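You operate a simulated robot arm through the tools that you are given. There is no shell and no other tool.

You are at the controls of a simulated robot arm. One attempt, no reset.

JOB
Wipe the gauge table clean, then set the gauge on the silver block.
Fine: Wipe with the grey pad; measure the block, press the blue button beside the display, swing the arm aside; pad and block go back. What is to be rubbed or washed off counts as gone when no trace of it is left.

It is judged by the outcome, as a careful person would: the job done as asked, and still so three seconds after it is handed in. It fails if anything else is knocked over, pushed out of place, dropped, spilled or broken.

ROBOT AND FRAMES
A 6-joint arm with a two-finger parallel gripper, fixed in place. Base frame: the origin is on the floor under the middle of its stand, x ahead of it, y to its left, z up; the work surface is at about z = 76.5. Lengths are in cm, angles in rad, forces in N, time in s.
With the tool pointing down near the work surface it reaches from about 30 to 74 cm from the base axis. Its first joint turns from -1.152 to 1.152 rad. Payload 2.45 kg.
The TCP is the grasp point between the finger pads, 2.4 cm short of the fingertips. In the tool frame z runs along the fingers and y along their closing line. Largest opening 6.8 cm; finger width 1.7, thickness 1; the body of the gripper, 4 by 7 cm, starts 4.1 cm behind the TCP.
Orientation is told as [roll, pitch, yaw] about the base's x, y, z axes, in that order, counted from this pose: with the fingers straight down and closing along the base's y, the tool's x points along the base's -x, its y along +y and its z along -z.

CONTROLS
- The arm moves only by the tool jog_arm. Its argument "series" is a list of rows, each an object (a shift or turn left out is 0, a gripper value left out holds the last) with "grip": the opening, from 0 (shut) to 1 (fully open); "translation": the shift along the tool's x, y, z in m, a list of three; "turn": the turn, a rotation vector about the tool's x, y, z in rad, a list of three. In form: [{"grip": grip, "translation": [tx, ty, tz], "turn": [rx, ry, rz]}, ...]. A call has 1 to 20 rows; each row is the pose to reach, as a shift and turn from the pose commanded when the call began, along the tool's axes at that moment. Rows are played at 5 a second. More than 5 cm and 0.15 rad between two rows, or a gripper value outside its range, and nothing of the call is played. Where a pose cannot be reached the arm comes as near as it can. A force on the tool above 40 N (or 10 N above the force at the start of the call, whichever is more), or a blocked arm, ends the call early, and 0.2 s more pass. The fingers move at their own pace (about 10.8 cm/s each) and stop on an object; they squeeze with about 28 N. The grip force told is the motor's: it shows also when the fingers shut on nothing. Time passes only in rows, and 0.2 s behind the last, so rows that repeat a pose let the fingers close. It gives the time, the measured TCP pose, the force on the tool (base axes), the opening and the grip force at its end, in the units of the frame above (readings bear some noise), with the torque about the TCP (base axes, N m) and any sound that the robot's microphone picked up.
- Cameras (640 x 400 px; columns grow to the right, rows downward): "scene" is fixed at [16.28, 41.11, 146.27]; the picture's right is [-0.80, -0.59, 0.00], its down [-0.35, 0.48, -0.80] and it looks along [0.48, -0.65, -0.60] (base axes); focal length 336 px, centre (320, 200). "wrist" rides on the gripper at [8.4, 1.1, -7.5] in the tool frame; the picture's right is [-0.13, 0.99, 0.00], its down [-0.60, -0.08, -0.79] and it looks along [-0.79, -0.10, 0.61] (tool axes); focal length 251 px, centre (320, 200). There is no depth. A picture from a camera that has moved, and an enlarged one, comes with that camera's place and axes in the base frame and with its lens.
- get_image(camera): a new picture of that camera. No time passes.
- close_up(camera, box): a new picture of the part [left, top, right, bottom] of that camera's present view, enlarged. No time passes.
- job_done(): hands the job in; it is judged then, once.

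Places have to be worked out from the pictures, the camera data and where the tool is seen. Open the gripper and draw the arm clear of the work before you hand the job in, unless the task says otherwise.

The tools are called after ">>>" as name(argument=value, ...) on one line, values as JSON. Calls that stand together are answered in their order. jog_arm: Moves the arm, as the interface text tells. Its arguments: {"type":"object","properties":{"series":{"type":"array"}},"required":["series"]} The other tools are called the same way: get_image (camera) takes a picture; close_up (camera, box) takes an enlarged picture of a part of a camera's view; job_done () hands the job in.

At the start:

```text
time: 0.0
tool_pos: [42.35, -10.08, 111.16]
ee_rot: [0.0, -0.003, -0.001]
force: [0.2, 0.1, 0.3]
ft_torque: [0.01, 0.0, 0.03]
opening: 6.78
gripper_force: 0.1
```

scene: 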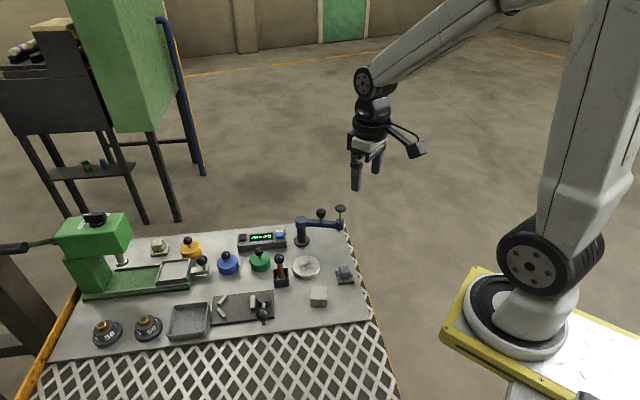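
wrist: 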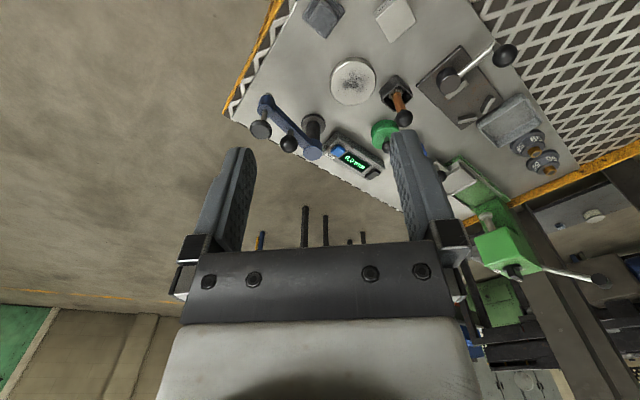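

I begin by looking at the work table in enlarged pictures to tell the pieces apart.

>>> close_up(camera="scene", box=[220, 195, 380, 315])

>>> close_up(camera="wrist", box=[220, 0, 540, 200])

>>> close_up(camera="scene", box=[40, 200, 220, 360])

```text
3.33 times, centred on (300, 255) of scene
camera zoom: at [16.28, 41.11, 146.27], right [-0.8, -0.59, 0.0], down [-0.35, 0.48, -0.8], along [0.48, -0.65, -0.6], focal length 1118 px, centre (387, 17)
```

zoom: 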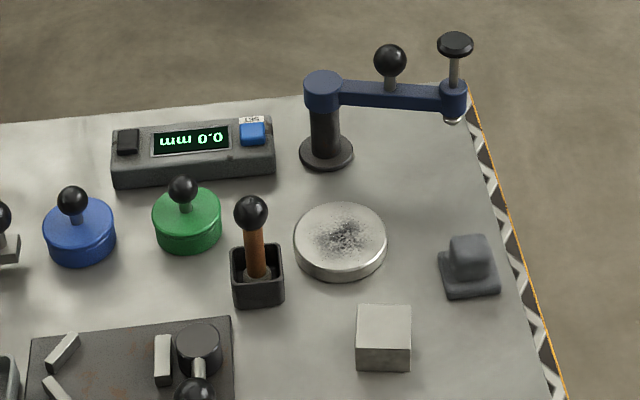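

```text
2.00 times, centred on (380, 100) of wrist
camera zoom: at [33.96, -9.0, 118.54], right [0.13, 0.99, 0.0], down [0.6, -0.08, 0.79], along [0.79, -0.1, -0.61], focal length 503 px, centre (200, 400)
```

zoom: 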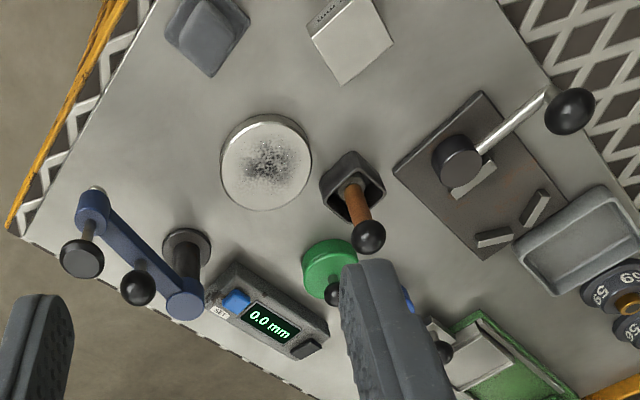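

```text
2.50 times, centred on (130, 280) of scene
camera zoom: at [16.28, 41.11, 146.27], right [-0.8, -0.59, 0.0], down [-0.35, 0.48, -0.8], along [0.48, -0.65, -0.6], focal length 839 px, centre (795, 0)
```

zoom: 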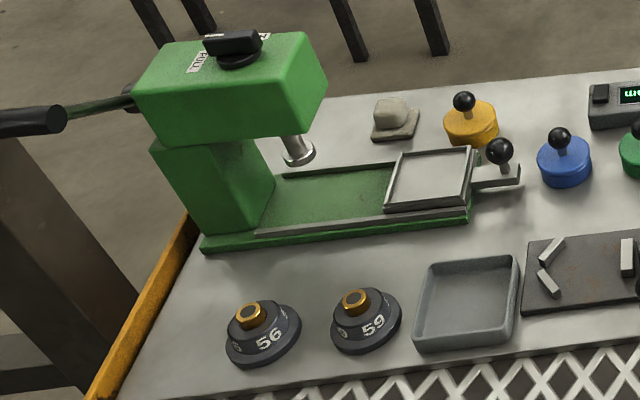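

The gauge table looks to be the pale disc near (55, -6), with the navy swing arm's post near (63.6, -14). The grey pad is near (46, -10), the silver block near (47, -1), and the blue button near (69, -10). I zoom in further to read the shapes and orientations.

>>> close_up(camera="wrist", box=[290, 0, 430, 100])

>>> close_up(camera="wrist", box=[220, 60, 400, 190])

>>> close_up(camera="scene", box=[285, 200, 365, 250])

>>> close_up(camera="scene", box=[285, 245, 365, 310])

```text
4.00 times, centred on (360, 50) of wrist
camera zoom: at [33.96, -9.0, 118.54], right [0.13, 0.99, 0.0], down [0.6, -0.08, 0.79], along [0.79, -0.1, -0.61], focal length 1006 px, centre (160, 800)
```

zoom: 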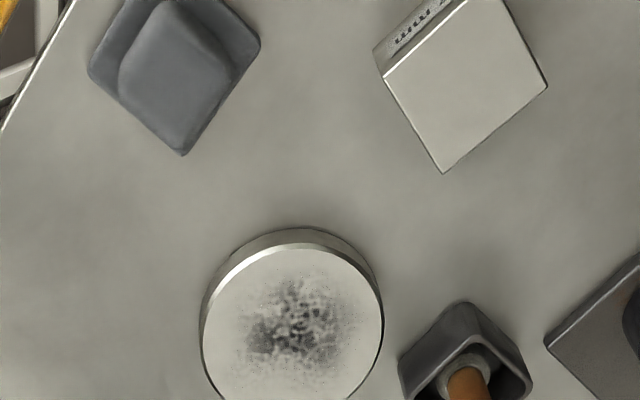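

```text
3.08 times, centred on (310, 125) of wrist
camera zoom: at [33.96, -9.0, 118.54], right [0.13, 0.99, 0.0], down [0.6, -0.08, 0.79], along [0.79, -0.1, -0.61], focal length 774 px, centre (351, 431)
```

zoom: 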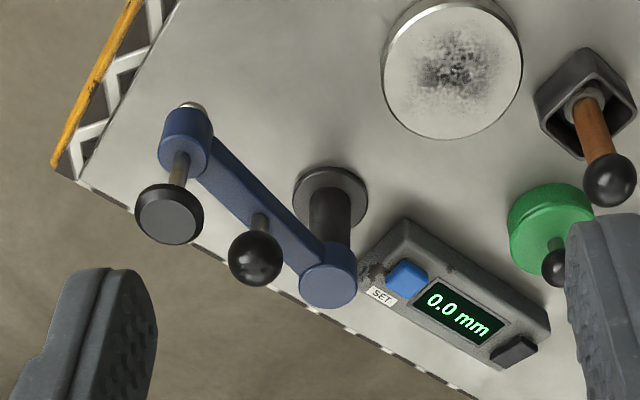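

```text
8.00 times, centred on (325, 225) of scene
camera zoom: at [16.28, 41.11, 146.27], right [-0.8, -0.59, 0.0], down [-0.35, 0.48, -0.8], along [0.48, -0.65, -0.6], focal length 2684 px, centre (280, 0)
```

zoom: 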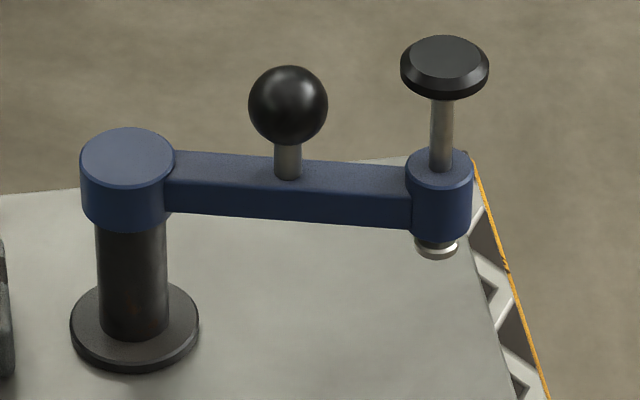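

```text
6.15 times, centred on (325, 278) of scene
camera zoom: at [16.28, 41.11, 146.27], right [-0.8, -0.59, 0.0], down [-0.35, 0.48, -0.8], along [0.48, -0.65, -0.6], focal length 2064 px, centre (289, -277)
```

zoom: 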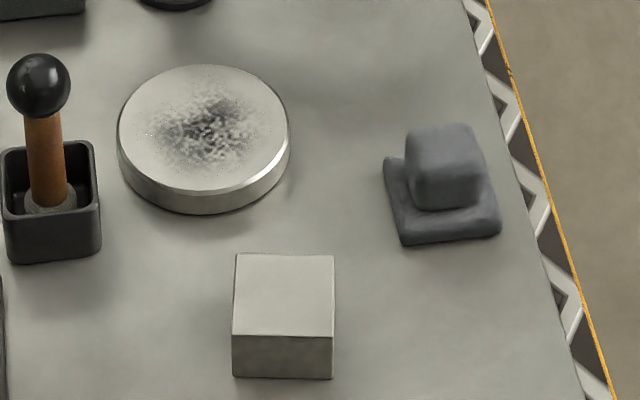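

The pad and block are square-on to the tilted table, with a yaw of about 0.64 rad. I go above the pad with the fingers turned to match, staying well above everything, to look closer.

>>> jog_arm(series=[{"grip": 1, "translation": [-0.0061, 0.0005, 0.0253], "turn": [0, 0, -0.106]}, {"translation": [-0.0122, 0.0009, 0.0505], "turn": [0, 0, -0.212]}, {"translation": [-0.0183, 0.0014, 0.0758], "turn": [0, 0, -0.318]}, {"translation": [-0.0243, 0.0019, 0.101], "turn": [0, 0, -0.425]}, {"translation": [-0.0304, 0.0023, 0.1263], "turn": [0, 0, -0.531]}, {"translation": [-0.0365, 0.0028, 0.1516], "turn": [0, 0, -0.637]}, {"translation": [-0.0365, 0.0028, 0.1516], "turn": [0, 0, -0.637]}])

>>> get_image(camera="wrist")

>>> get_image(camera="scene")

```text
time: 1.6
tool_pos: [46.0, -9.8, 96.13]
ee_rot: [-0.001, 0.001, 0.638]
force: [-0.8, -0.6, -0.8]
ft_torque: [-0.01, -0.02, 0.0]
opening: 6.8
gripper_force: 0.0
```

```text
taken
camera wrist: at [38.53, -13.97, 103.47], right [-0.49, 0.87, 0.0], down [0.53, 0.3, 0.79], along [0.69, 0.39, -0.61], focal length 251 px, centre (320, 200)
```

wrist: 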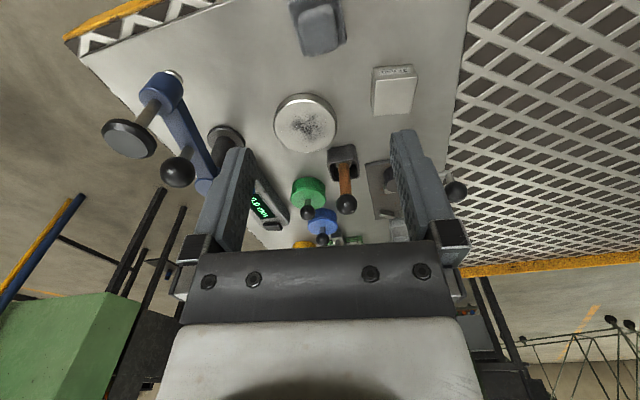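

```text
taken
```

scene: 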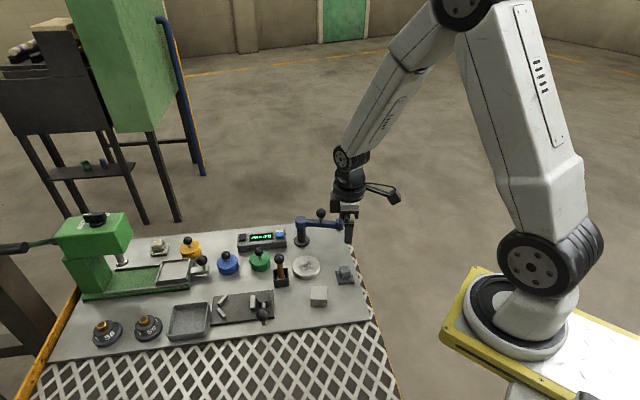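

The tool is where I asked for it. I enlarge the pad and block in the wrist view to fix their centres and angles.

>>> close_up(camera="wrist", box=[260, 0, 440, 120])

>>> close_up(camera="wrist", box=[280, 0, 360, 60])

>>> close_up(camera="scene", box=[300, 235, 370, 310])

```text
3.33 times, centred on (350, 60) of wrist
camera zoom: at [38.53, -13.97, 103.47], right [-0.49, 0.87, 0.0], down [0.53, 0.3, 0.79], along [0.69, 0.39, -0.61], focal length 838 px, centre (220, 667)
```

zoom: 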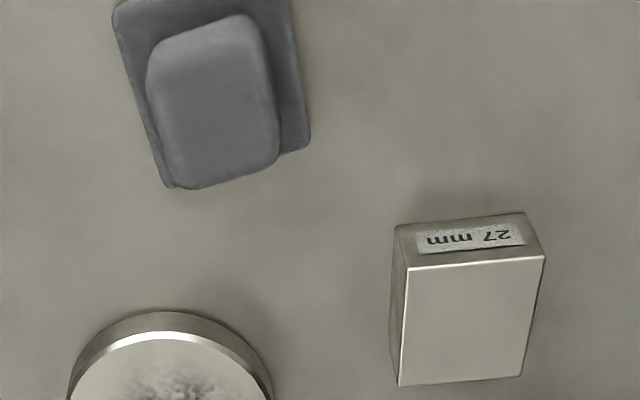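

```text
6.67 times, centred on (320, 30) of wrist
camera zoom: at [38.53, -13.97, 103.47], right [-0.49, 0.87, 0.0], down [0.53, 0.3, 0.79], along [0.69, 0.39, -0.61], focal length 1676 px, centre (320, 1333)
```

zoom: 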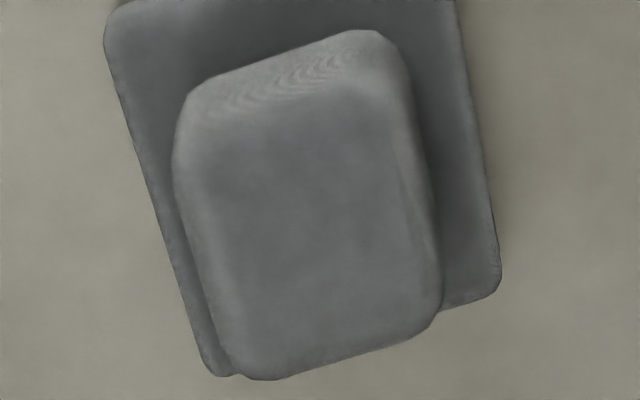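

```text
5.33 times, centred on (335, 272) of scene
camera zoom: at [16.28, 41.11, 146.27], right [-0.8, -0.59, 0.0], down [-0.35, 0.48, -0.8], along [0.48, -0.65, -0.6], focal length 1789 px, centre (240, -187)
```

zoom: 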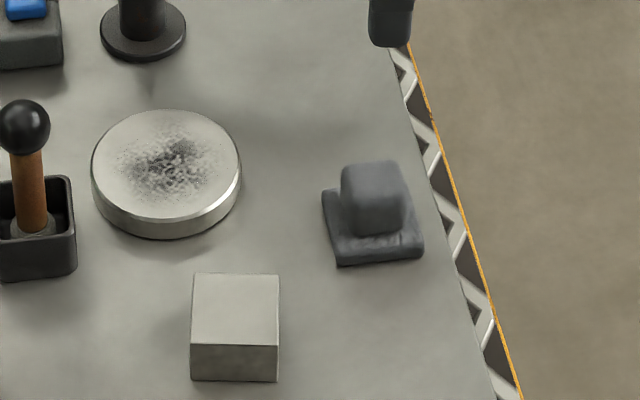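

The pad sits at about (45.9, -9.95) at a yaw of about 0.755, with its knob top near z 80.3; the block is labelled 27 mm. I turn a touch and come down to just above the knob to check the alignment.

>>> jog_arm(series=[{"grip": 1, "translation": [0.0004, -0.0002, 0.025], "turn": [0, 0, -0.03]}, {"translation": [0.0008, -0.0003, 0.05], "turn": [0, 0, -0.06]}, {"translation": [0.0012, -0.0004, 0.075], "turn": [0, 0, -0.09]}, {"translation": [0.0017, -0.0006, 0.1], "turn": [0, 0, -0.117]}, {"translation": [0.0017, -0.0006, 0.118], "turn": [0, 0, -0.117]}, {"translation": [0.0017, -0.0006, 0.118], "turn": [0, 0, -0.117]}])

>>> get_image(camera="wrist")

>>> close_up(camera="scene", box=[310, 220, 390, 290])

```text
time: 3.0
tool_pos: [45.81, -9.81, 84.23]
ee_rot: [-0.001, 0.0, 0.754]
force: [-0.9, 0.0, 0.4]
ft_torque: [0.0, 0.01, 0.02]
opening: 6.79
gripper_force: 0.1
```

```text
taken
camera wrist: at [39.0, -14.85, 91.64], right [-0.58, 0.81, 0.0], down [0.49, 0.36, 0.79], along [0.64, 0.46, -0.61], focal length 251 px, centre (320, 200)
```

wrist: 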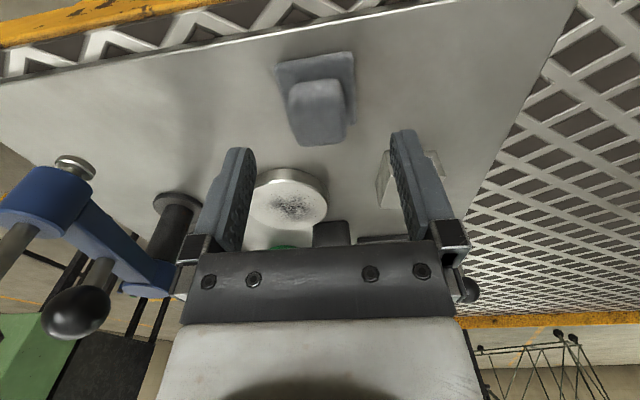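

```text
5.71 times, centred on (350, 255) of scene
camera zoom: at [16.28, 41.11, 146.27], right [-0.8, -0.59, 0.0], down [-0.35, 0.48, -0.8], along [0.48, -0.65, -0.6], focal length 1917 px, centre (149, -114)
```

zoom: 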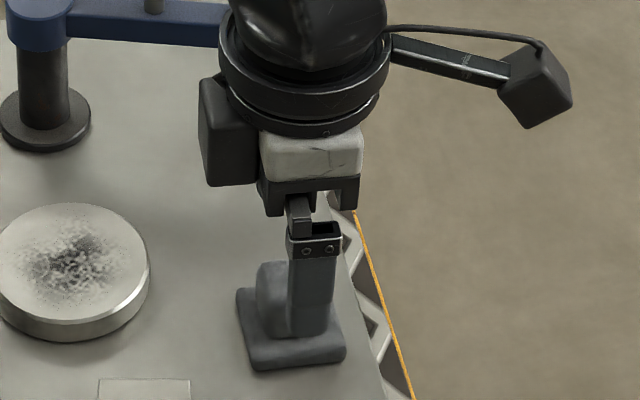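

Across the fingers the knob is centred, but I want to be sure of the fore-aft offset, so I enlarge the knob.

>>> close_up(camera="wrist", box=[260, 40, 380, 160])

```text
3.33 times, centred on (320, 100) of wrist
camera zoom: at [39.0, -14.85, 91.64], right [-0.58, 0.81, 0.0], down [0.49, 0.36, 0.79], along [0.64, 0.46, -0.61], focal length 838 px, centre (320, 533)
```

zoom: 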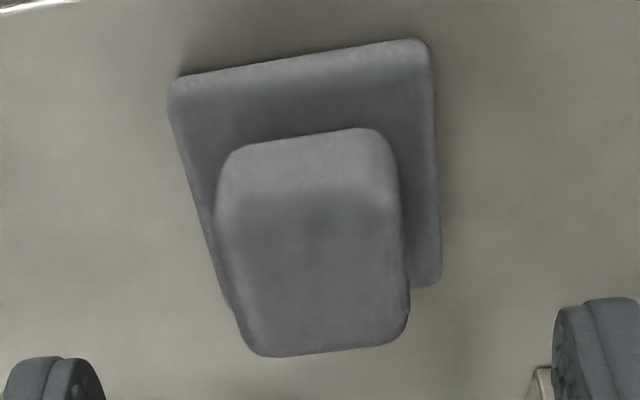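

The pad and knob centres lie within 2 mm of the tool axis. I lower the fingers around the knob, tips just clear of the pad's flange, and close.

>>> jog_arm(series=[{"grip": 1, "translation": [0.0015, 0, 0.015]}, {"translation": [0.0015, 0, 0.029]}, {"translation": [0.0015, 0, 0.038]}, {"translation": [0.0015, 0, 0.038]}, {"grip": 0, "translation": [0.0015, 0, 0.038]}, {"grip": 0, "translation": [0.0015, 0, 0.038]}, {"grip": 0, "translation": [0.0015, 0, 0.038]}])

>>> get_image(camera="wrist")

>>> close_up(camera="scene", box=[310, 220, 390, 290])

```text
time: 4.6
tool_pos: [45.86, -9.84, 80.26]
ee_rot: [-0.001, -0.001, 0.755]
force: [0.2, 0.0, 0.6]
ft_torque: [0.05, -0.03, -0.03]
opening: 4.32
gripper_force: 27.1
```

```text
taken
camera wrist: at [39.01, -14.94, 87.76], right [-0.58, 0.81, 0.0], down [0.49, 0.36, 0.79], along [0.64, 0.46, -0.61], focal length 251 px, centre (320, 200)
```

wrist: 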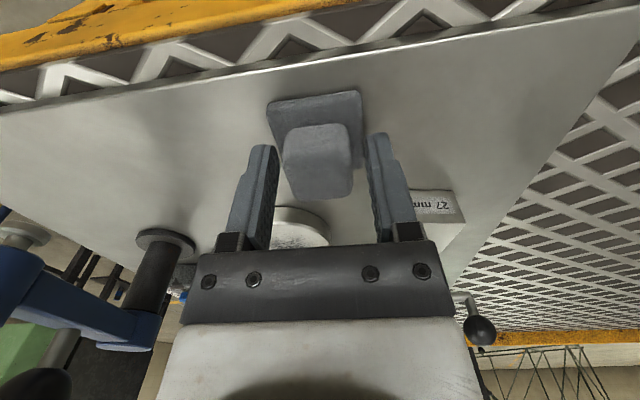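

```text
5.71 times, centred on (350, 255) of scene
camera zoom: at [16.28, 41.11, 146.27], right [-0.8, -0.59, 0.0], down [-0.35, 0.48, -0.8], along [0.48, -0.65, -0.6], focal length 1917 px, centre (149, -114)
```

zoom: 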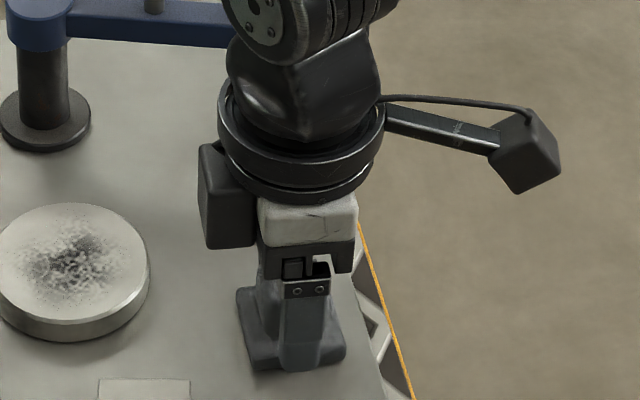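

The fingers stopped at 4.3 cm, which is the flange width rather than the roughly 3 cm knob, so I am holding the flange edge. I open, rise 0.8 cm and grip the knob proper.

>>> jog_arm(series=[{"grip": 0.85, "translation": [0, 0, 0]}, {"grip": 0.85, "translation": [0, 0, 0]}, {"grip": 0.85, "translation": [0, 0, -0.004]}, {"grip": 0.85, "translation": [0, 0, -0.0075]}, {"grip": 0.85, "translation": [0, 0, -0.0075]}, {"grip": 0, "translation": [0, 0, -0.0075]}, {"grip": 0, "translation": [0, 0, -0.0075]}, {"grip": 0, "translation": [0, 0, -0.0075]}, {"grip": 0, "translation": [0, 0, -0.0075]}])

>>> get_image(camera="wrist")

>>> close_up(camera="scene", box=[310, 220, 390, 290])

```text
time: 6.6
tool_pos: [45.87, -9.94, 81.01]
ee_rot: [-0.002, 0.0, 0.753]
force: [-0.3, -0.1, 1.4]
ft_torque: [0.02, 0.02, 0.04]
opening: 2.91
gripper_force: 28.1
```

```text
taken
camera wrist: at [39.01, -14.93, 88.59], right [-0.58, 0.81, 0.0], down [0.49, 0.36, 0.79], along [0.64, 0.46, -0.61], focal length 251 px, centre (320, 200)
```

wrist: 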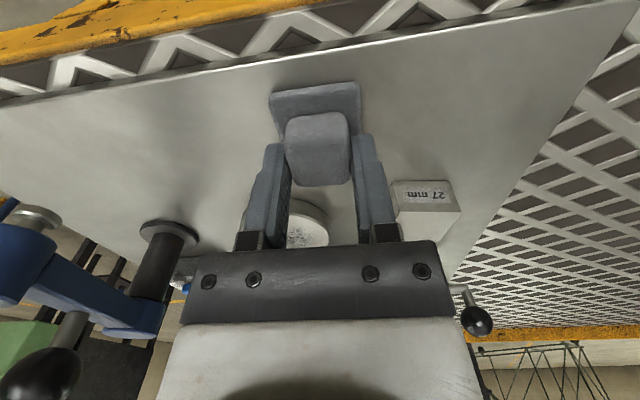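

```text
5.71 times, centred on (350, 255) of scene
camera zoom: at [16.28, 41.11, 146.27], right [-0.8, -0.59, 0.0], down [-0.35, 0.48, -0.8], along [0.48, -0.65, -0.6], focal length 1917 px, centre (149, -114)
```

zoom: 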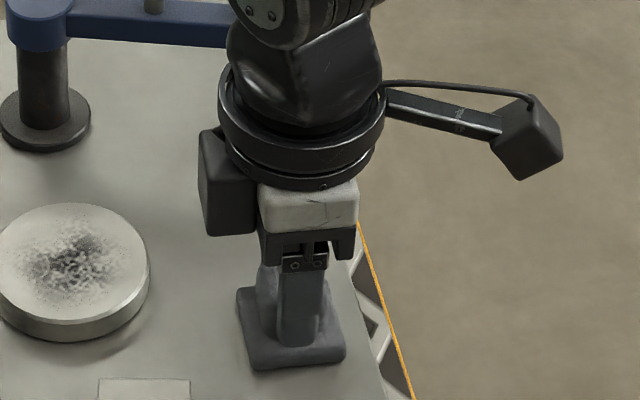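

The knob is now held at 2.9 cm with the pad's home at TCP (45.87, -9.94, 81.0), yaw 0.754. I lift it, carry it over the disc at (55.8, -6.25), and come down to just above the disc.

>>> jog_arm(series=[{"grip": 0, "translation": [0, 0, -0.02]}, {"translation": [0, 0, -0.045]}, {"translation": [-0.015, -0.0063, -0.05]}, {"translation": [-0.035, -0.0147, -0.05]}, {"translation": [-0.055, -0.0231, -0.05]}, {"translation": [-0.075, -0.0315, -0.05]}, {"translation": [-0.092, -0.0387, -0.05]}, {"translation": [-0.0977, -0.0411, -0.05]}, {"translation": [-0.0977, -0.0411, -0.035]}, {"translation": [-0.0977, -0.0411, -0.023]}, {"translation": [-0.0977, -0.0411, -0.023]}])

>>> get_image(camera="wrist")

>>> close_up(camera="scene", box=[250, 190, 370, 290])

```text
time: 9.0
tool_pos: [55.85, -6.23, 83.47]
ee_rot: [0.0, 0.001, 0.754]
force: [-0.5, 0.1, -0.6]
ft_torque: [0.05, 0.01, -0.03]
opening: 2.9
gripper_force: 27.9
```

```text
taken
camera wrist: at [48.93, -11.26, 90.96], right [-0.58, 0.81, 0.0], down [0.49, 0.36, 0.79], along [0.64, 0.46, -0.61], focal length 251 px, centre (320, 200)
```

wrist: 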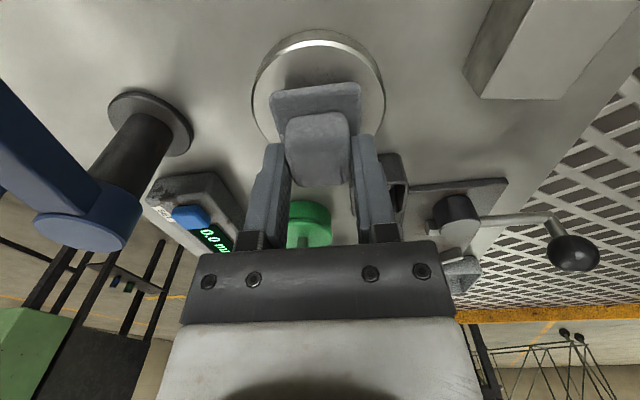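

```text
4.00 times, centred on (310, 240) of scene
camera zoom: at [16.28, 41.11, 146.27], right [-0.8, -0.59, 0.0], down [-0.35, 0.48, -0.8], along [0.48, -0.65, -0.6], focal length 1342 px, centre (360, 40)
```

zoom: 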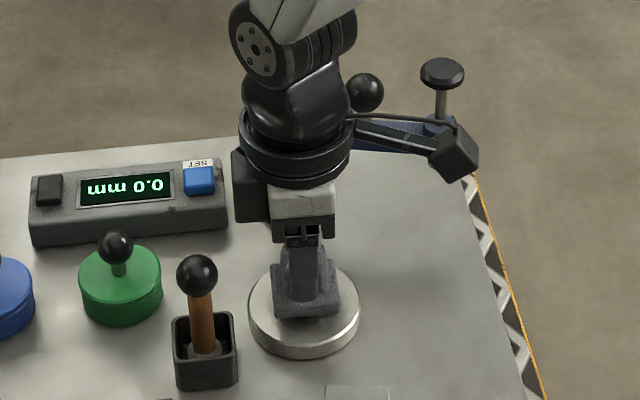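

The pad is over the disc's middle, about 1 cm above it. I lower it in small steps to feel for contact.

>>> jog_arm(series=[{"grip": 0, "translation": [0, 0, 0.004]}, {"translation": [0, 0, 0.008]}, {"translation": [0, 0, 0.01]}, {"translation": [0, 0, 0.01]}])

```text
time: 10.0
tool_pos: [55.9, -6.32, 82.52]
ee_rot: [-0.003, -0.002, 0.755]
force: [-9.9, 5.2, 36.6]
ft_torque: [0.14, 0.47, 0.02]
opening: 2.92
gripper_force: 27.5
```

Contact came at about z 82.6 and the force is already 37 N, so I ease off by about a millimetre to a lighter rubbing force.

>>> jog_arm(series=[{"grip": 0, "translation": [0, 0, -0.0012]}, {"translation": [0, 0, -0.0012]}])

```text
time: 10.6
tool_pos: [55.86, -6.38, 82.64]
ee_rot: [-0.002, -0.002, 0.753]
force: [-2.1, 3.3, 25.3]
ft_torque: [0.09, 0.16, 0.02]
opening: 2.9
gripper_force: 28.2
```

Each millimetre is about 10 N, and it is now 25 N. I ease off another millimetre and try a short first stroke while watching the forces.

>>> jog_arm(series=[{"grip": 0, "translation": [0, 0, -0.001]}, {"translation": [0.004, 0, -0.001]}, {"translation": [0.008, 0, -0.001]}, {"translation": [0.012, 0, -0.001]}, {"translation": [0.008, 0, -0.001]}, {"translation": [0.004, 0, -0.001]}, {"translation": [0, 0, -0.001]}, {"translation": [-0.004, 0, -0.001]}, {"translation": [-0.008, 0, -0.001]}, {"translation": [-0.012, 0, -0.001]}, {"translation": [-0.008, 0, -0.001]}, {"translation": [-0.004, 0, -0.001]}, {"translation": [0, 0, -0.001]}])

>>> close_up(camera="wrist", box=[220, 20, 420, 160])

>>> close_up(camera="scene", box=[270, 220, 350, 290])

```text
time: 13.4
tool_pos: [55.82, -6.33, 82.72]
ee_rot: [-0.003, 0.0, 0.754]
force: [1.2, 0.9, 3.5]
ft_torque: [0.09, -0.02, -0.01]
opening: 2.89
gripper_force: 28.1
```

```text
2.86 times, centred on (320, 90) of wrist
camera zoom: at [48.93, -11.29, 90.07], right [-0.59, 0.81, 0.0], down [0.49, 0.36, 0.79], along [0.64, 0.46, -0.61], focal length 718 px, centre (320, 514)
```

zoom: 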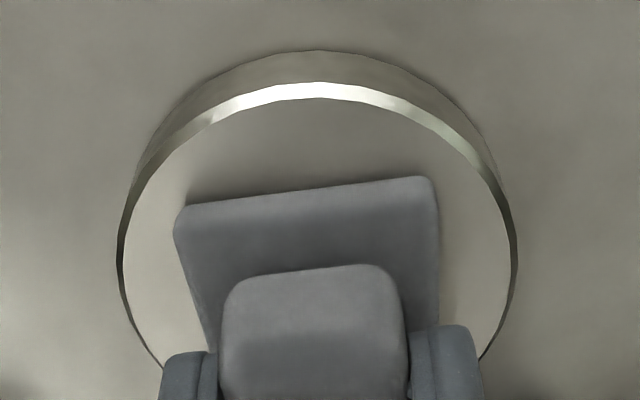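

```text
5.71 times, centred on (310, 255) of scene
camera zoom: at [16.28, 41.12, 146.27], right [-0.8, -0.59, 0.0], down [-0.35, 0.48, -0.8], along [0.48, -0.65, -0.6], focal length 1917 px, centre (377, -114)
```

zoom: 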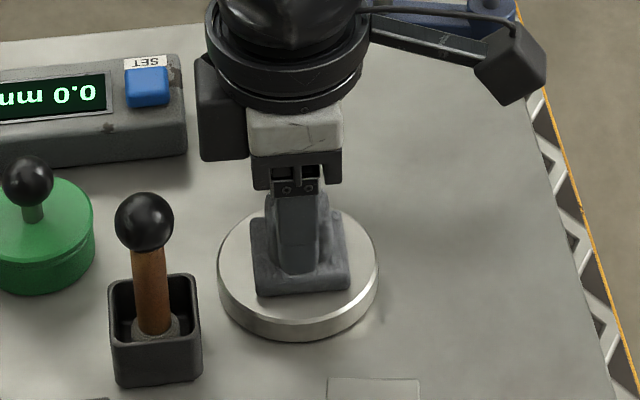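

The rubbing force fell to about 4 N with the strokes and no dark marks show around the pad. I press a little more and make a full circle, so the whole smudge area is rubbed.

>>> jog_arm(series=[{"grip": 0, "translation": [0, 0, 0.0009]}, {"translation": [0.009, 0, 0.0009]}, {"translation": [0.017, 0, 0.0009]}, {"translation": [0.0147, 0.0085, 0.0009]}, {"translation": [0.0085, 0.0147, 0.0009]}, {"translation": [0, 0.017, 0.0009]}, {"translation": [-0.0085, 0.0147, 0.0009]}, {"translation": [-0.0147, 0.0085, 0.0009]}, {"translation": [-0.017, 0, 0.0009]}, {"translation": [-0.0147, -0.0085, 0.0009]}, {"translation": [-0.0085, -0.0147, 0.0009]}, {"translation": [0, -0.017, 0.0009]}, {"translation": [0.0085, -0.0147, 0.0009]}, {"translation": [0.0147, -0.0085, 0.0009]}, {"translation": [0.017, 0, 0.0009]}, {"translation": [0.009, 0, 0.0009]}, {"translation": [0, 0, 0.0009]}])

>>> close_up(camera="scene", box=[270, 220, 350, 290])

```text
time: 14.9
tool_pos: [54.85, -5.04, 82.78]
ee_rot: [0.002, 0.003, 0.754]
force: [-2.4, 0.0, 10.1]
ft_torque: [0.13, -0.03, 0.06]
opening: 2.9
gripper_force: 28.2
stopped in row 7: the force on the tool passed its limit at 44 N (the readings are from after the stop); the commanded pose is now the measured one
```

```text
5.71 times, centred on (310, 255) of scene
camera zoom: at [16.26, 41.11, 146.27], right [-0.8, -0.59, 0.0], down [-0.35, 0.48, -0.8], along [0.48, -0.65, -0.6], focal length 1917 px, centre (377, -114)
```

zoom: 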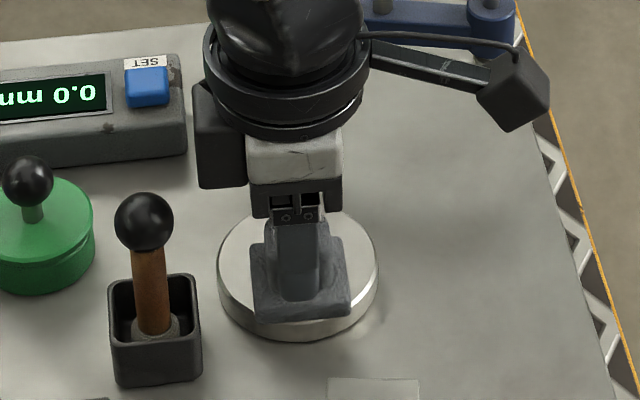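

The call stopped on a brief 44 N spike partway round, and the pad now rests with about 10 N. I finish the circle more slowly at this lighter pressure.

>>> jog_arm(series=[{"grip": 0, "translation": [-0.0037, -0.0003, 0]}, {"translation": [-0.0072, -0.0013, 0]}, {"translation": [-0.0107, -0.004, 0]}, {"translation": [-0.0134, -0.0075, 0]}, {"translation": [-0.015, -0.0115, 0]}, {"translation": [-0.0157, -0.016, 0]}, {"translation": [-0.015, -0.0205, 0]}, {"translation": [-0.0134, -0.0245, 0]}, {"translation": [-0.0107, -0.028, 0]}, {"translation": [-0.0072, -0.0307, 0]}, {"translation": [-0.0032, -0.0323, 0]}, {"translation": [0.0013, -0.033, 0]}, {"translation": [0.0058, -0.0323, 0]}, {"translation": [0.0098, -0.0307, 0]}, {"translation": [0.0133, -0.028, 0]}, {"translation": [0.016, -0.0245, 0]}, {"translation": [0.0183, -0.016, 0]}, {"translation": [0.0133, -0.016, 0]}, {"translation": [0.0073, -0.016, 0]}, {"translation": [0.0013, -0.016, 0]}])

>>> close_up(camera="scene", box=[270, 220, 350, 290])

```text
time: 19.1
tool_pos: [55.58, -6.29, 82.55]
ee_rot: [0.004, 0.002, 0.755]
force: [-13.0, -10.2, 34.5]
ft_torque: [-0.3, 0.29, 0.01]
opening: 2.92
gripper_force: 28.4
```

```text
5.71 times, centred on (310, 255) of scene
camera zoom: at [16.19, 41.1, 146.28], right [-0.8, -0.59, 0.0], down [-0.35, 0.48, -0.8], along [0.48, -0.65, -0.6], focal length 1917 px, centre (377, -114)
```

zoom: 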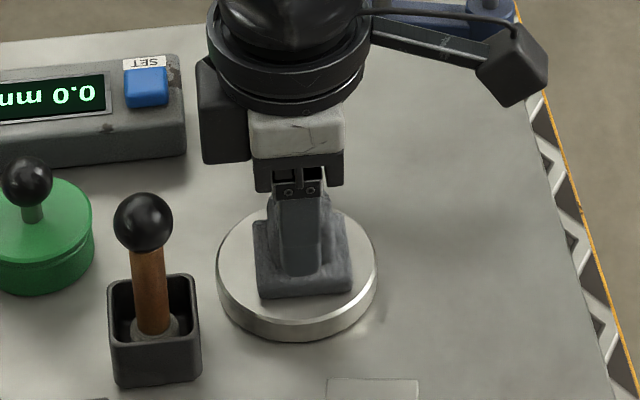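

The circle is finished. I lift the pad clear and draw it back toward its place so I can see the whole disc.

>>> jog_arm(series=[{"grip": 0, "translation": [0, 0, -0.01]}, {"translation": [0, 0, -0.03]}, {"translation": [0.01, 0, -0.045]}, {"translation": [0.03, 0, -0.05]}, {"translation": [0.05, 0.01, -0.05]}, {"translation": [0.07, 0.02, -0.05]}, {"translation": [0.09, 0.035, -0.05]}, {"translation": [0.09, 0.035, -0.05]}])

>>> close_up(camera="scene", box=[270, 220, 350, 290])

>>> get_image(camera="wrist")

```text
time: 20.9
tool_pos: [46.86, -9.83, 87.71]
ee_rot: [0.001, 0.002, 0.754]
force: [0.4, 0.0, 0.4]
ft_torque: [-0.01, -0.01, 0.0]
opening: 2.92
gripper_force: 27.8
```

```text
5.71 times, centred on (310, 255) of scene
camera zoom: at [16.28, 41.11, 146.27], right [-0.8, -0.59, 0.0], down [-0.35, 0.48, -0.8], along [0.48, -0.65, -0.6], focal length 1917 px, centre (377, -114)
```

zoom: 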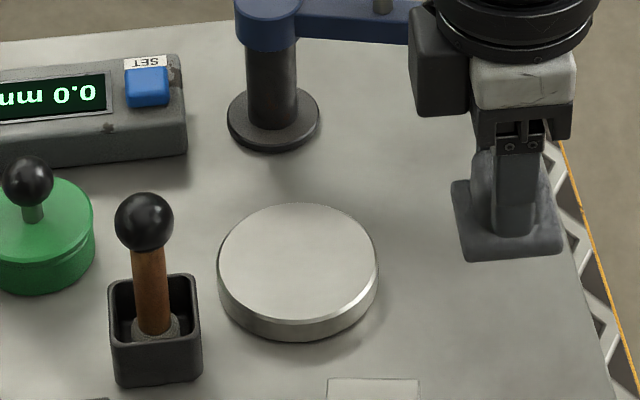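

```text
taken
camera wrist: at [40.0, -14.83, 95.09], right [-0.58, 0.81, 0.0], down [0.5, 0.36, 0.79], along [0.64, 0.46, -0.61], focal length 251 px, centre (320, 200)
```

wrist: 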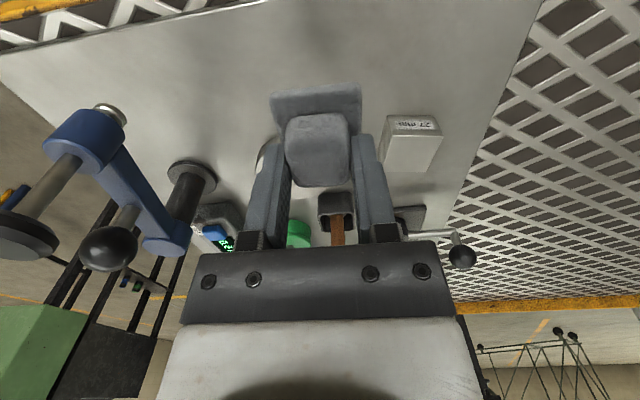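

The disc looks clean; I enlarge it as far as is useful to check for faint traces.

>>> close_up(camera="scene", box=[294, 254, 320, 282])

>>> close_up(camera="scene", box=[280, 240, 340, 285])

```text
14.29 times, centred on (307, 268) of scene
camera zoom: at [16.28, 41.11, 146.27], right [-0.8, -0.59, 0.0], down [-0.35, 0.48, -0.8], along [0.48, -0.65, -0.6], focal length 4793 px, centre (506, -771)
```

zoom: 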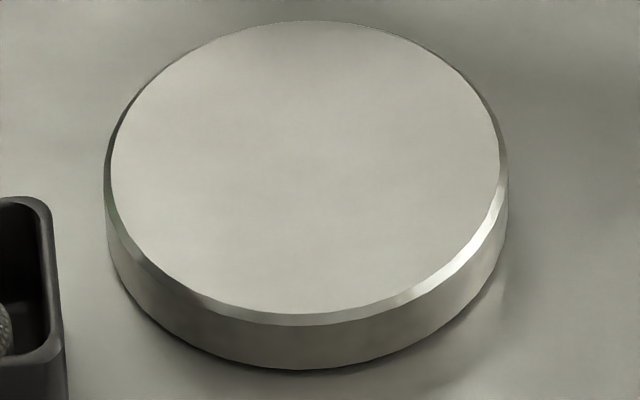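

```text
8.89 times, centred on (310, 262) of scene
camera zoom: at [16.28, 41.11, 146.27], right [-0.8, -0.59, 0.0], down [-0.35, 0.48, -0.8], along [0.48, -0.65, -0.6], focal length 2982 px, centre (409, -356)
```

zoom: 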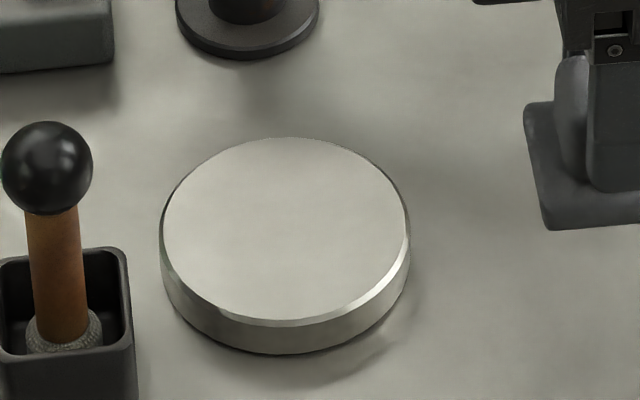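

No trace is left on the disc. I carry the pad back to its home spot and lower it to about 1.5 mm above its original height before feeling for the surface.

>>> jog_arm(series=[{"grip": 0, "translation": [0.008, 0.006, 0]}, {"translation": [0.008, 0.006, 0.02]}, {"translation": [0.008, 0.006, 0.04]}, {"translation": [0.008, 0.006, 0.055]}, {"translation": [0.008, 0.006, 0.062]}, {"translation": [0.008, 0.006, 0.065]}, {"translation": [0.008, 0.006, 0.065]}])

>>> close_up(camera="scene", box=[310, 220, 390, 290])

```text
time: 22.5
tool_pos: [45.83, -9.98, 81.15]
ee_rot: [-0.001, 0.001, 0.754]
force: [-6.8, 4.3, 36.5]
ft_torque: [0.13, 0.19, 0.0]
opening: 2.9
gripper_force: 27.6
```

```text
5.71 times, centred on (350, 255) of scene
camera zoom: at [16.21, 41.13, 146.27], right [-0.8, -0.59, 0.0], down [-0.35, 0.48, -0.8], along [0.48, -0.65, -0.6], focal length 1917 px, centre (149, -114)
```

zoom: 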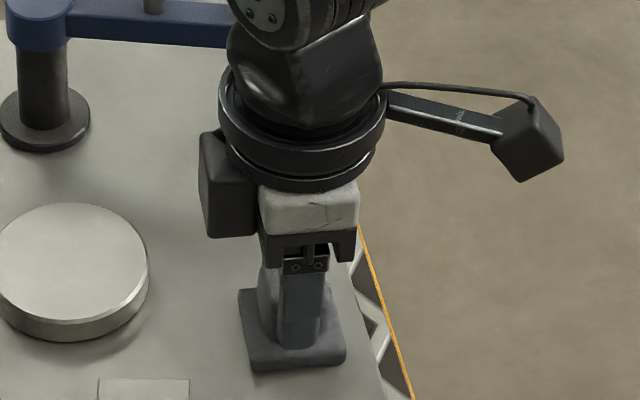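

The pad is on the table and pressed at 36 N, having slid about 2 mm in the grip. I ease the pressure off, then open and rise.

>>> jog_arm(series=[{"grip": 0, "translation": [0, 0, -0.0015]}, {"grip": 0, "translation": [0, 0, -0.0028]}, {"grip": 0, "translation": [0, 0, -0.0032]}])

```text
time: 23.3
tool_pos: [45.81, -9.95, 81.35]
ee_rot: [0.002, 0.001, 0.756]
force: [0.3, 0.1, -1.4]
ft_torque: [0.01, 0.01, 0.01]
opening: 2.88
gripper_force: 28.0
```

The load is off, so I open the fingers and rise straight up.

>>> jog_arm(series=[{"grip": 0.8, "translation": [0, 0, 0]}, {"grip": 0.8, "translation": [0, 0, 0]}, {"grip": 0.8, "translation": [0, 0, -0.01]}, {"grip": 0.8, "translation": [0, 0, -0.03]}, {"grip": 0.8, "translation": [0, 0, -0.06]}, {"grip": 0.8, "translation": [0, 0, -0.09]}, {"grip": 0.8, "translation": [0, 0, -0.09]}])

>>> close_up(camera="scene", box=[310, 220, 390, 290])

>>> get_image(camera="wrist")

```text
time: 24.9
tool_pos: [45.78, -9.94, 90.49]
ee_rot: [0.002, 0.003, 0.753]
force: [0.2, -0.1, 0.3]
ft_torque: [0.02, -0.01, -0.03]
opening: 5.43
gripper_force: 0.1
```

```text
5.71 times, centred on (350, 255) of scene
camera zoom: at [16.28, 41.11, 146.27], right [-0.8, -0.59, 0.0], down [-0.35, 0.48, -0.8], along [0.48, -0.65, -0.6], focal length 1917 px, centre (149, -114)
```

zoom: 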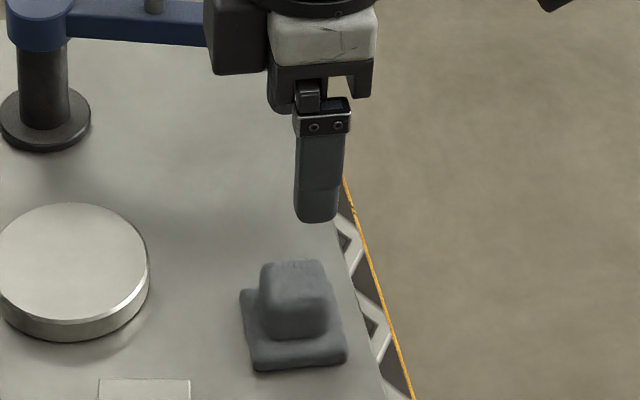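

```text
taken
camera wrist: at [38.94, -14.95, 97.89], right [-0.58, 0.81, 0.0], down [0.5, 0.36, 0.79], along [0.64, 0.46, -0.61], focal length 251 px, centre (320, 200)
```

wrist: 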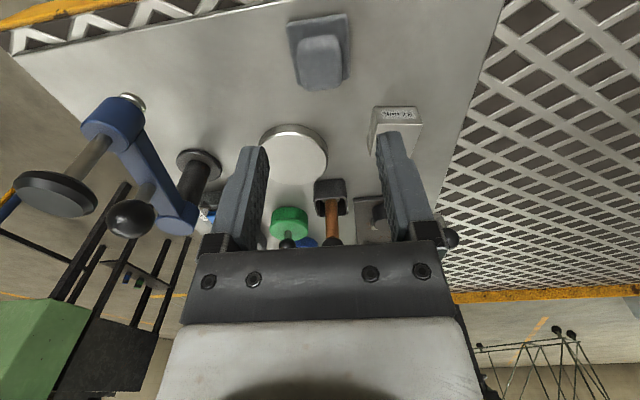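

The pad is back within about 2 mm of its first position. The block's centre works out at about (47.2, -0.35) at a yaw of about 0.61, so I go above it and check.

>>> jog_arm(series=[{"grip": 1, "translation": [-0.0152, 0.0121, 0], "turn": [0, 0, 0.028]}, {"translation": [-0.0304, 0.0241, 0], "turn": [0, 0, 0.057]}, {"translation": [-0.0456, 0.0362, 0], "turn": [0, 0, 0.085]}, {"translation": [-0.0608, 0.0482, 0], "turn": [0, 0, 0.114]}, {"translation": [-0.0759, 0.0603, 0], "turn": [0, 0, 0.142]}, {"translation": [-0.0759, 0.0603, 0.03], "turn": [0, 0, 0.142]}, {"translation": [-0.0759, 0.0603, 0.06], "turn": [0, 0, 0.142]}, {"translation": [-0.0759, 0.0603, 0.06], "turn": [0, 0, 0.142]}])

>>> get_image(camera="wrist")

>>> close_up(camera="wrist", box=[250, 40, 390, 180])

>>> close_up(camera="scene", box=[280, 240, 360, 310])

```text
time: 26.7
tool_pos: [47.21, -0.39, 84.43]
ee_rot: [0.004, 0.002, 0.612]
force: [-0.7, -1.7, -0.4]
ft_torque: [0.03, -0.01, -0.02]
opening: 6.78
gripper_force: 0.1
```

```text
taken
camera wrist: at [39.69, -4.42, 91.77], right [-0.46, 0.89, 0.0], down [0.54, 0.28, 0.79], along [0.7, 0.37, -0.61], focal length 251 px, centre (320, 200)
```

wrist: 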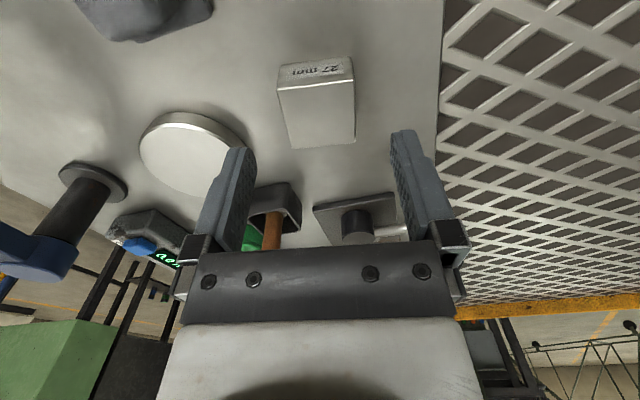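

```text
2.86 times, centred on (320, 110) of wrist
camera zoom: at [39.69, -4.42, 91.77], right [-0.46, 0.89, 0.0], down [0.54, 0.28, 0.79], along [0.7, 0.37, -0.61], focal length 718 px, centre (320, 457)
```

zoom: 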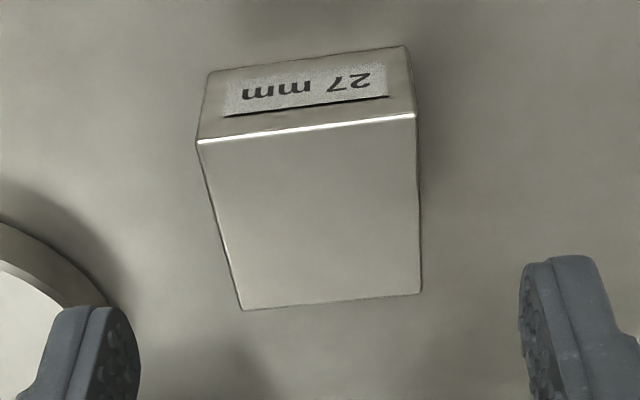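

```text
5.71 times, centred on (320, 275) of scene
camera zoom: at [16.28, 41.11, 146.27], right [-0.8, -0.59, 0.0], down [-0.35, 0.48, -0.8], along [0.48, -0.65, -0.6], focal length 1917 px, centre (320, -229)
```

zoom: 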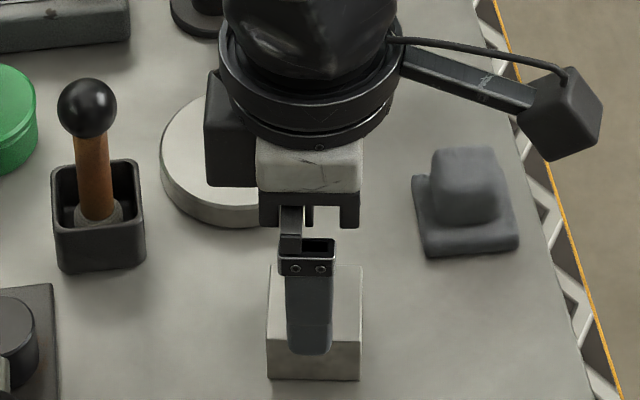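

The block is square to the fingers, 4 cm wide and centred across them, lying 0.35 cm further forward. I shift, lower to a fingertip height of about 77.2 and grip it.

>>> jog_arm(series=[{"grip": 1, "translation": [-0.0035, 0, 0]}, {"translation": [-0.0035, 0, 0.02]}, {"translation": [-0.0035, 0, 0.038]}, {"translation": [-0.0035, 0, 0.048]}, {"translation": [-0.0035, 0, 0.048]}, {"grip": 0, "translation": [-0.0035, 0, 0.048]}, {"grip": 0, "translation": [-0.0035, 0, 0.048]}, {"grip": 0, "translation": [-0.0035, 0, 0.048]}, {"grip": 0, "translation": [-0.0035, 0, 0.048]}])

>>> get_image(camera="wrist")

>>> close_up(camera="scene", box=[280, 240, 360, 310])

```text
time: 28.7
tool_pos: [47.54, -0.23, 79.67]
ee_rot: [0.002, 0.002, 0.612]
force: [0.9, -0.2, 0.4]
ft_torque: [-0.01, -0.06, 0.01]
opening: 3.98
gripper_force: 28.2
```

```text
taken
camera wrist: at [40.02, -4.13, 87.11], right [-0.46, 0.89, 0.0], down [0.54, 0.28, 0.79], along [0.7, 0.37, -0.61], focal length 251 px, centre (320, 200)
```

wrist: 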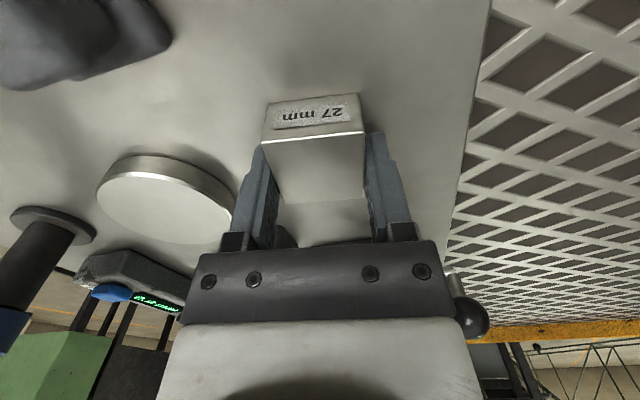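

```text
5.71 times, centred on (320, 275) of scene
camera zoom: at [16.29, 41.11, 146.27], right [-0.8, -0.59, 0.0], down [-0.35, 0.48, -0.8], along [0.48, -0.65, -0.6], focal length 1917 px, centre (320, -229)
```

zoom: 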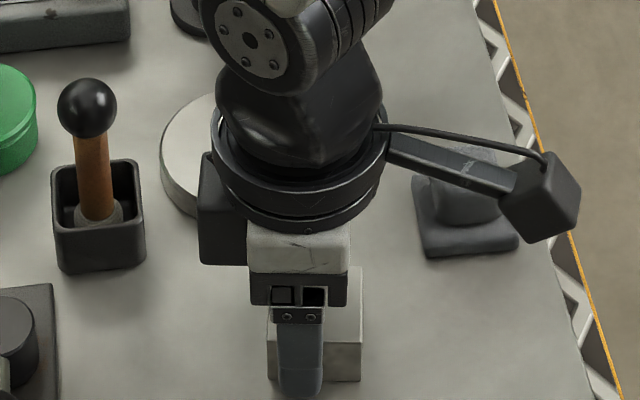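

The block is held at 3.98 cm, its home being TCP (47.54, -0.23, 79.67), yaw 0.612. I lift it 6 cm, carry it over the disc centre and come down to about 1 cm above.

>>> jog_arm(series=[{"grip": 0, "translation": [0, 0, -0.02]}, {"translation": [0, 0, -0.045]}, {"translation": [0, 0, -0.06]}, {"translation": [-0.005, -0.0146, -0.06]}, {"translation": [-0.0115, -0.0338, -0.06]}, {"translation": [-0.0182, -0.0532, -0.06]}, {"translation": [-0.0248, -0.0726, -0.06]}, {"translation": [-0.0305, -0.0893, -0.06]}, {"translation": [-0.033, -0.0967, -0.06]}, {"translation": [-0.033, -0.0967, -0.045]}, {"translation": [-0.033, -0.0967, -0.03]}, {"translation": [-0.033, -0.0967, -0.026]}, {"translation": [-0.033, -0.0967, -0.026]}])

>>> get_image(camera="wrist")

>>> close_up(camera="scene", box=[260, 215, 340, 285])

```text
time: 31.5
tool_pos: [55.65, -6.25, 82.33]
ee_rot: [0.001, 0.002, 0.612]
force: [0.2, -0.2, -3.0]
ft_torque: [-0.01, -0.02, -0.02]
opening: 3.99
gripper_force: 28.0
```

```text
taken
camera wrist: at [48.27, -10.14, 89.72], right [-0.46, 0.89, 0.0], down [0.54, 0.28, 0.79], along [0.7, 0.37, -0.61], focal length 251 px, centre (320, 200)
```

wrist: 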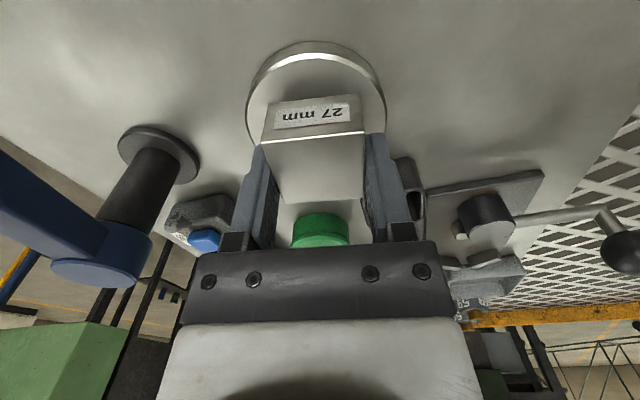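

```text
5.71 times, centred on (300, 250) of scene
camera zoom: at [16.29, 41.11, 146.27], right [-0.8, -0.59, 0.0], down [-0.35, 0.48, -0.8], along [0.48, -0.65, -0.6], focal length 1917 px, centre (434, -86)
```

zoom: 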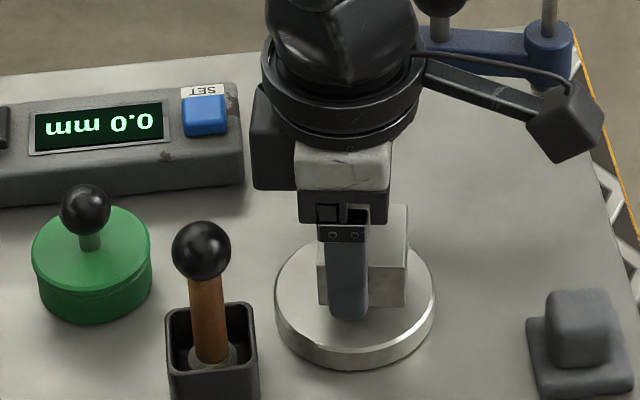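

The block is over the middle of the disc, about 1 cm up. I lower it by small steps, watching for contact.

>>> jog_arm(series=[{"grip": 0, "translation": [-0.001, 0, 0.004]}, {"translation": [-0.001, 0, 0.007]}, {"translation": [-0.001, 0, 0.009]}, {"translation": [-0.001, 0, 0.009]}])

```text
time: 32.5
tool_pos: [55.82, -6.17, 81.26]
ee_rot: [0.001, 0.003, 0.61]
force: [0.5, 0.0, -3.6]
ft_torque: [0.04, -0.01, 0.0]
opening: 3.97
gripper_force: 28.1
```

No contact yet (the reading is only the block's weight). I go down further in half-millimetre steps.

>>> jog_arm(series=[{"grip": 0, "translation": [0, 0, 0.0007]}, {"translation": [0, 0, 0.0013]}, {"translation": [0, 0, 0.0013]}])

```text
time: 33.3
tool_pos: [55.83, -6.06, 81.2]
ee_rot: [0.001, 0.002, 0.611]
force: [-1.0, 0.6, -4.3]
ft_torque: [-0.01, -0.02, -0.03]
opening: 3.98
gripper_force: 28.0
```

Still hanging free. I continue another 1.5 mm.

>>> jog_arm(series=[{"grip": 0, "translation": [0, 0, 0.0008]}, {"translation": [0, 0, 0.0015]}, {"translation": [0, 0, 0.0015]}])

>>> close_up(camera="scene", box=[280, 235, 330, 280])

```text
time: 34.1
tool_pos: [55.9, -6.2, 81.1]
ee_rot: [0.001, 0.002, 0.611]
force: [-5.7, 1.9, 22.8]
ft_torque: [-0.05, 0.31, 0.0]
opening: 3.99
gripper_force: 28.1
```

```text
8.89 times, centred on (305, 258) of scene
camera zoom: at [16.23, 41.12, 146.27], right [-0.8, -0.59, 0.0], down [-0.35, 0.48, -0.8], along [0.48, -0.65, -0.6], focal length 2982 px, centre (453, -311)
```

zoom: 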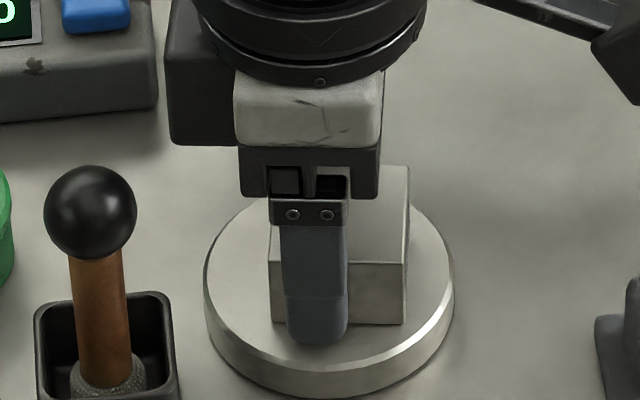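

The block is on the disc (23 N up). I take the load off and open the fingers.

>>> jog_arm(series=[{"grip": 0, "translation": [0, 0, -0.0012]}, {"grip": 0, "translation": [0, 0, -0.0018]}, {"grip": 0.75, "translation": [0, 0, -0.0018]}, {"grip": 0.75, "translation": [0, 0, -0.0018]}, {"grip": 0.75, "translation": [0, 0, -0.0018]}])

>>> close_up(camera="scene", box=[280, 235, 330, 280])

```text
time: 35.3
tool_pos: [55.92, -6.04, 81.13]
ee_rot: [0.003, 0.001, 0.61]
force: [-0.3, -0.2, 0.3]
ft_torque: [-0.01, -0.02, -0.02]
opening: 5.08
gripper_force: 0.0
```

```text
8.89 times, centred on (305, 258) of scene
camera zoom: at [16.28, 41.11, 146.27], right [-0.8, -0.59, 0.0], down [-0.35, 0.48, -0.8], along [0.48, -0.65, -0.6], focal length 2982 px, centre (453, -311)
```

zoom: 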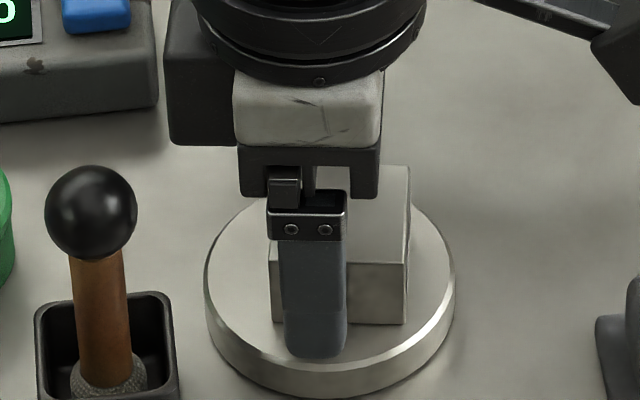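

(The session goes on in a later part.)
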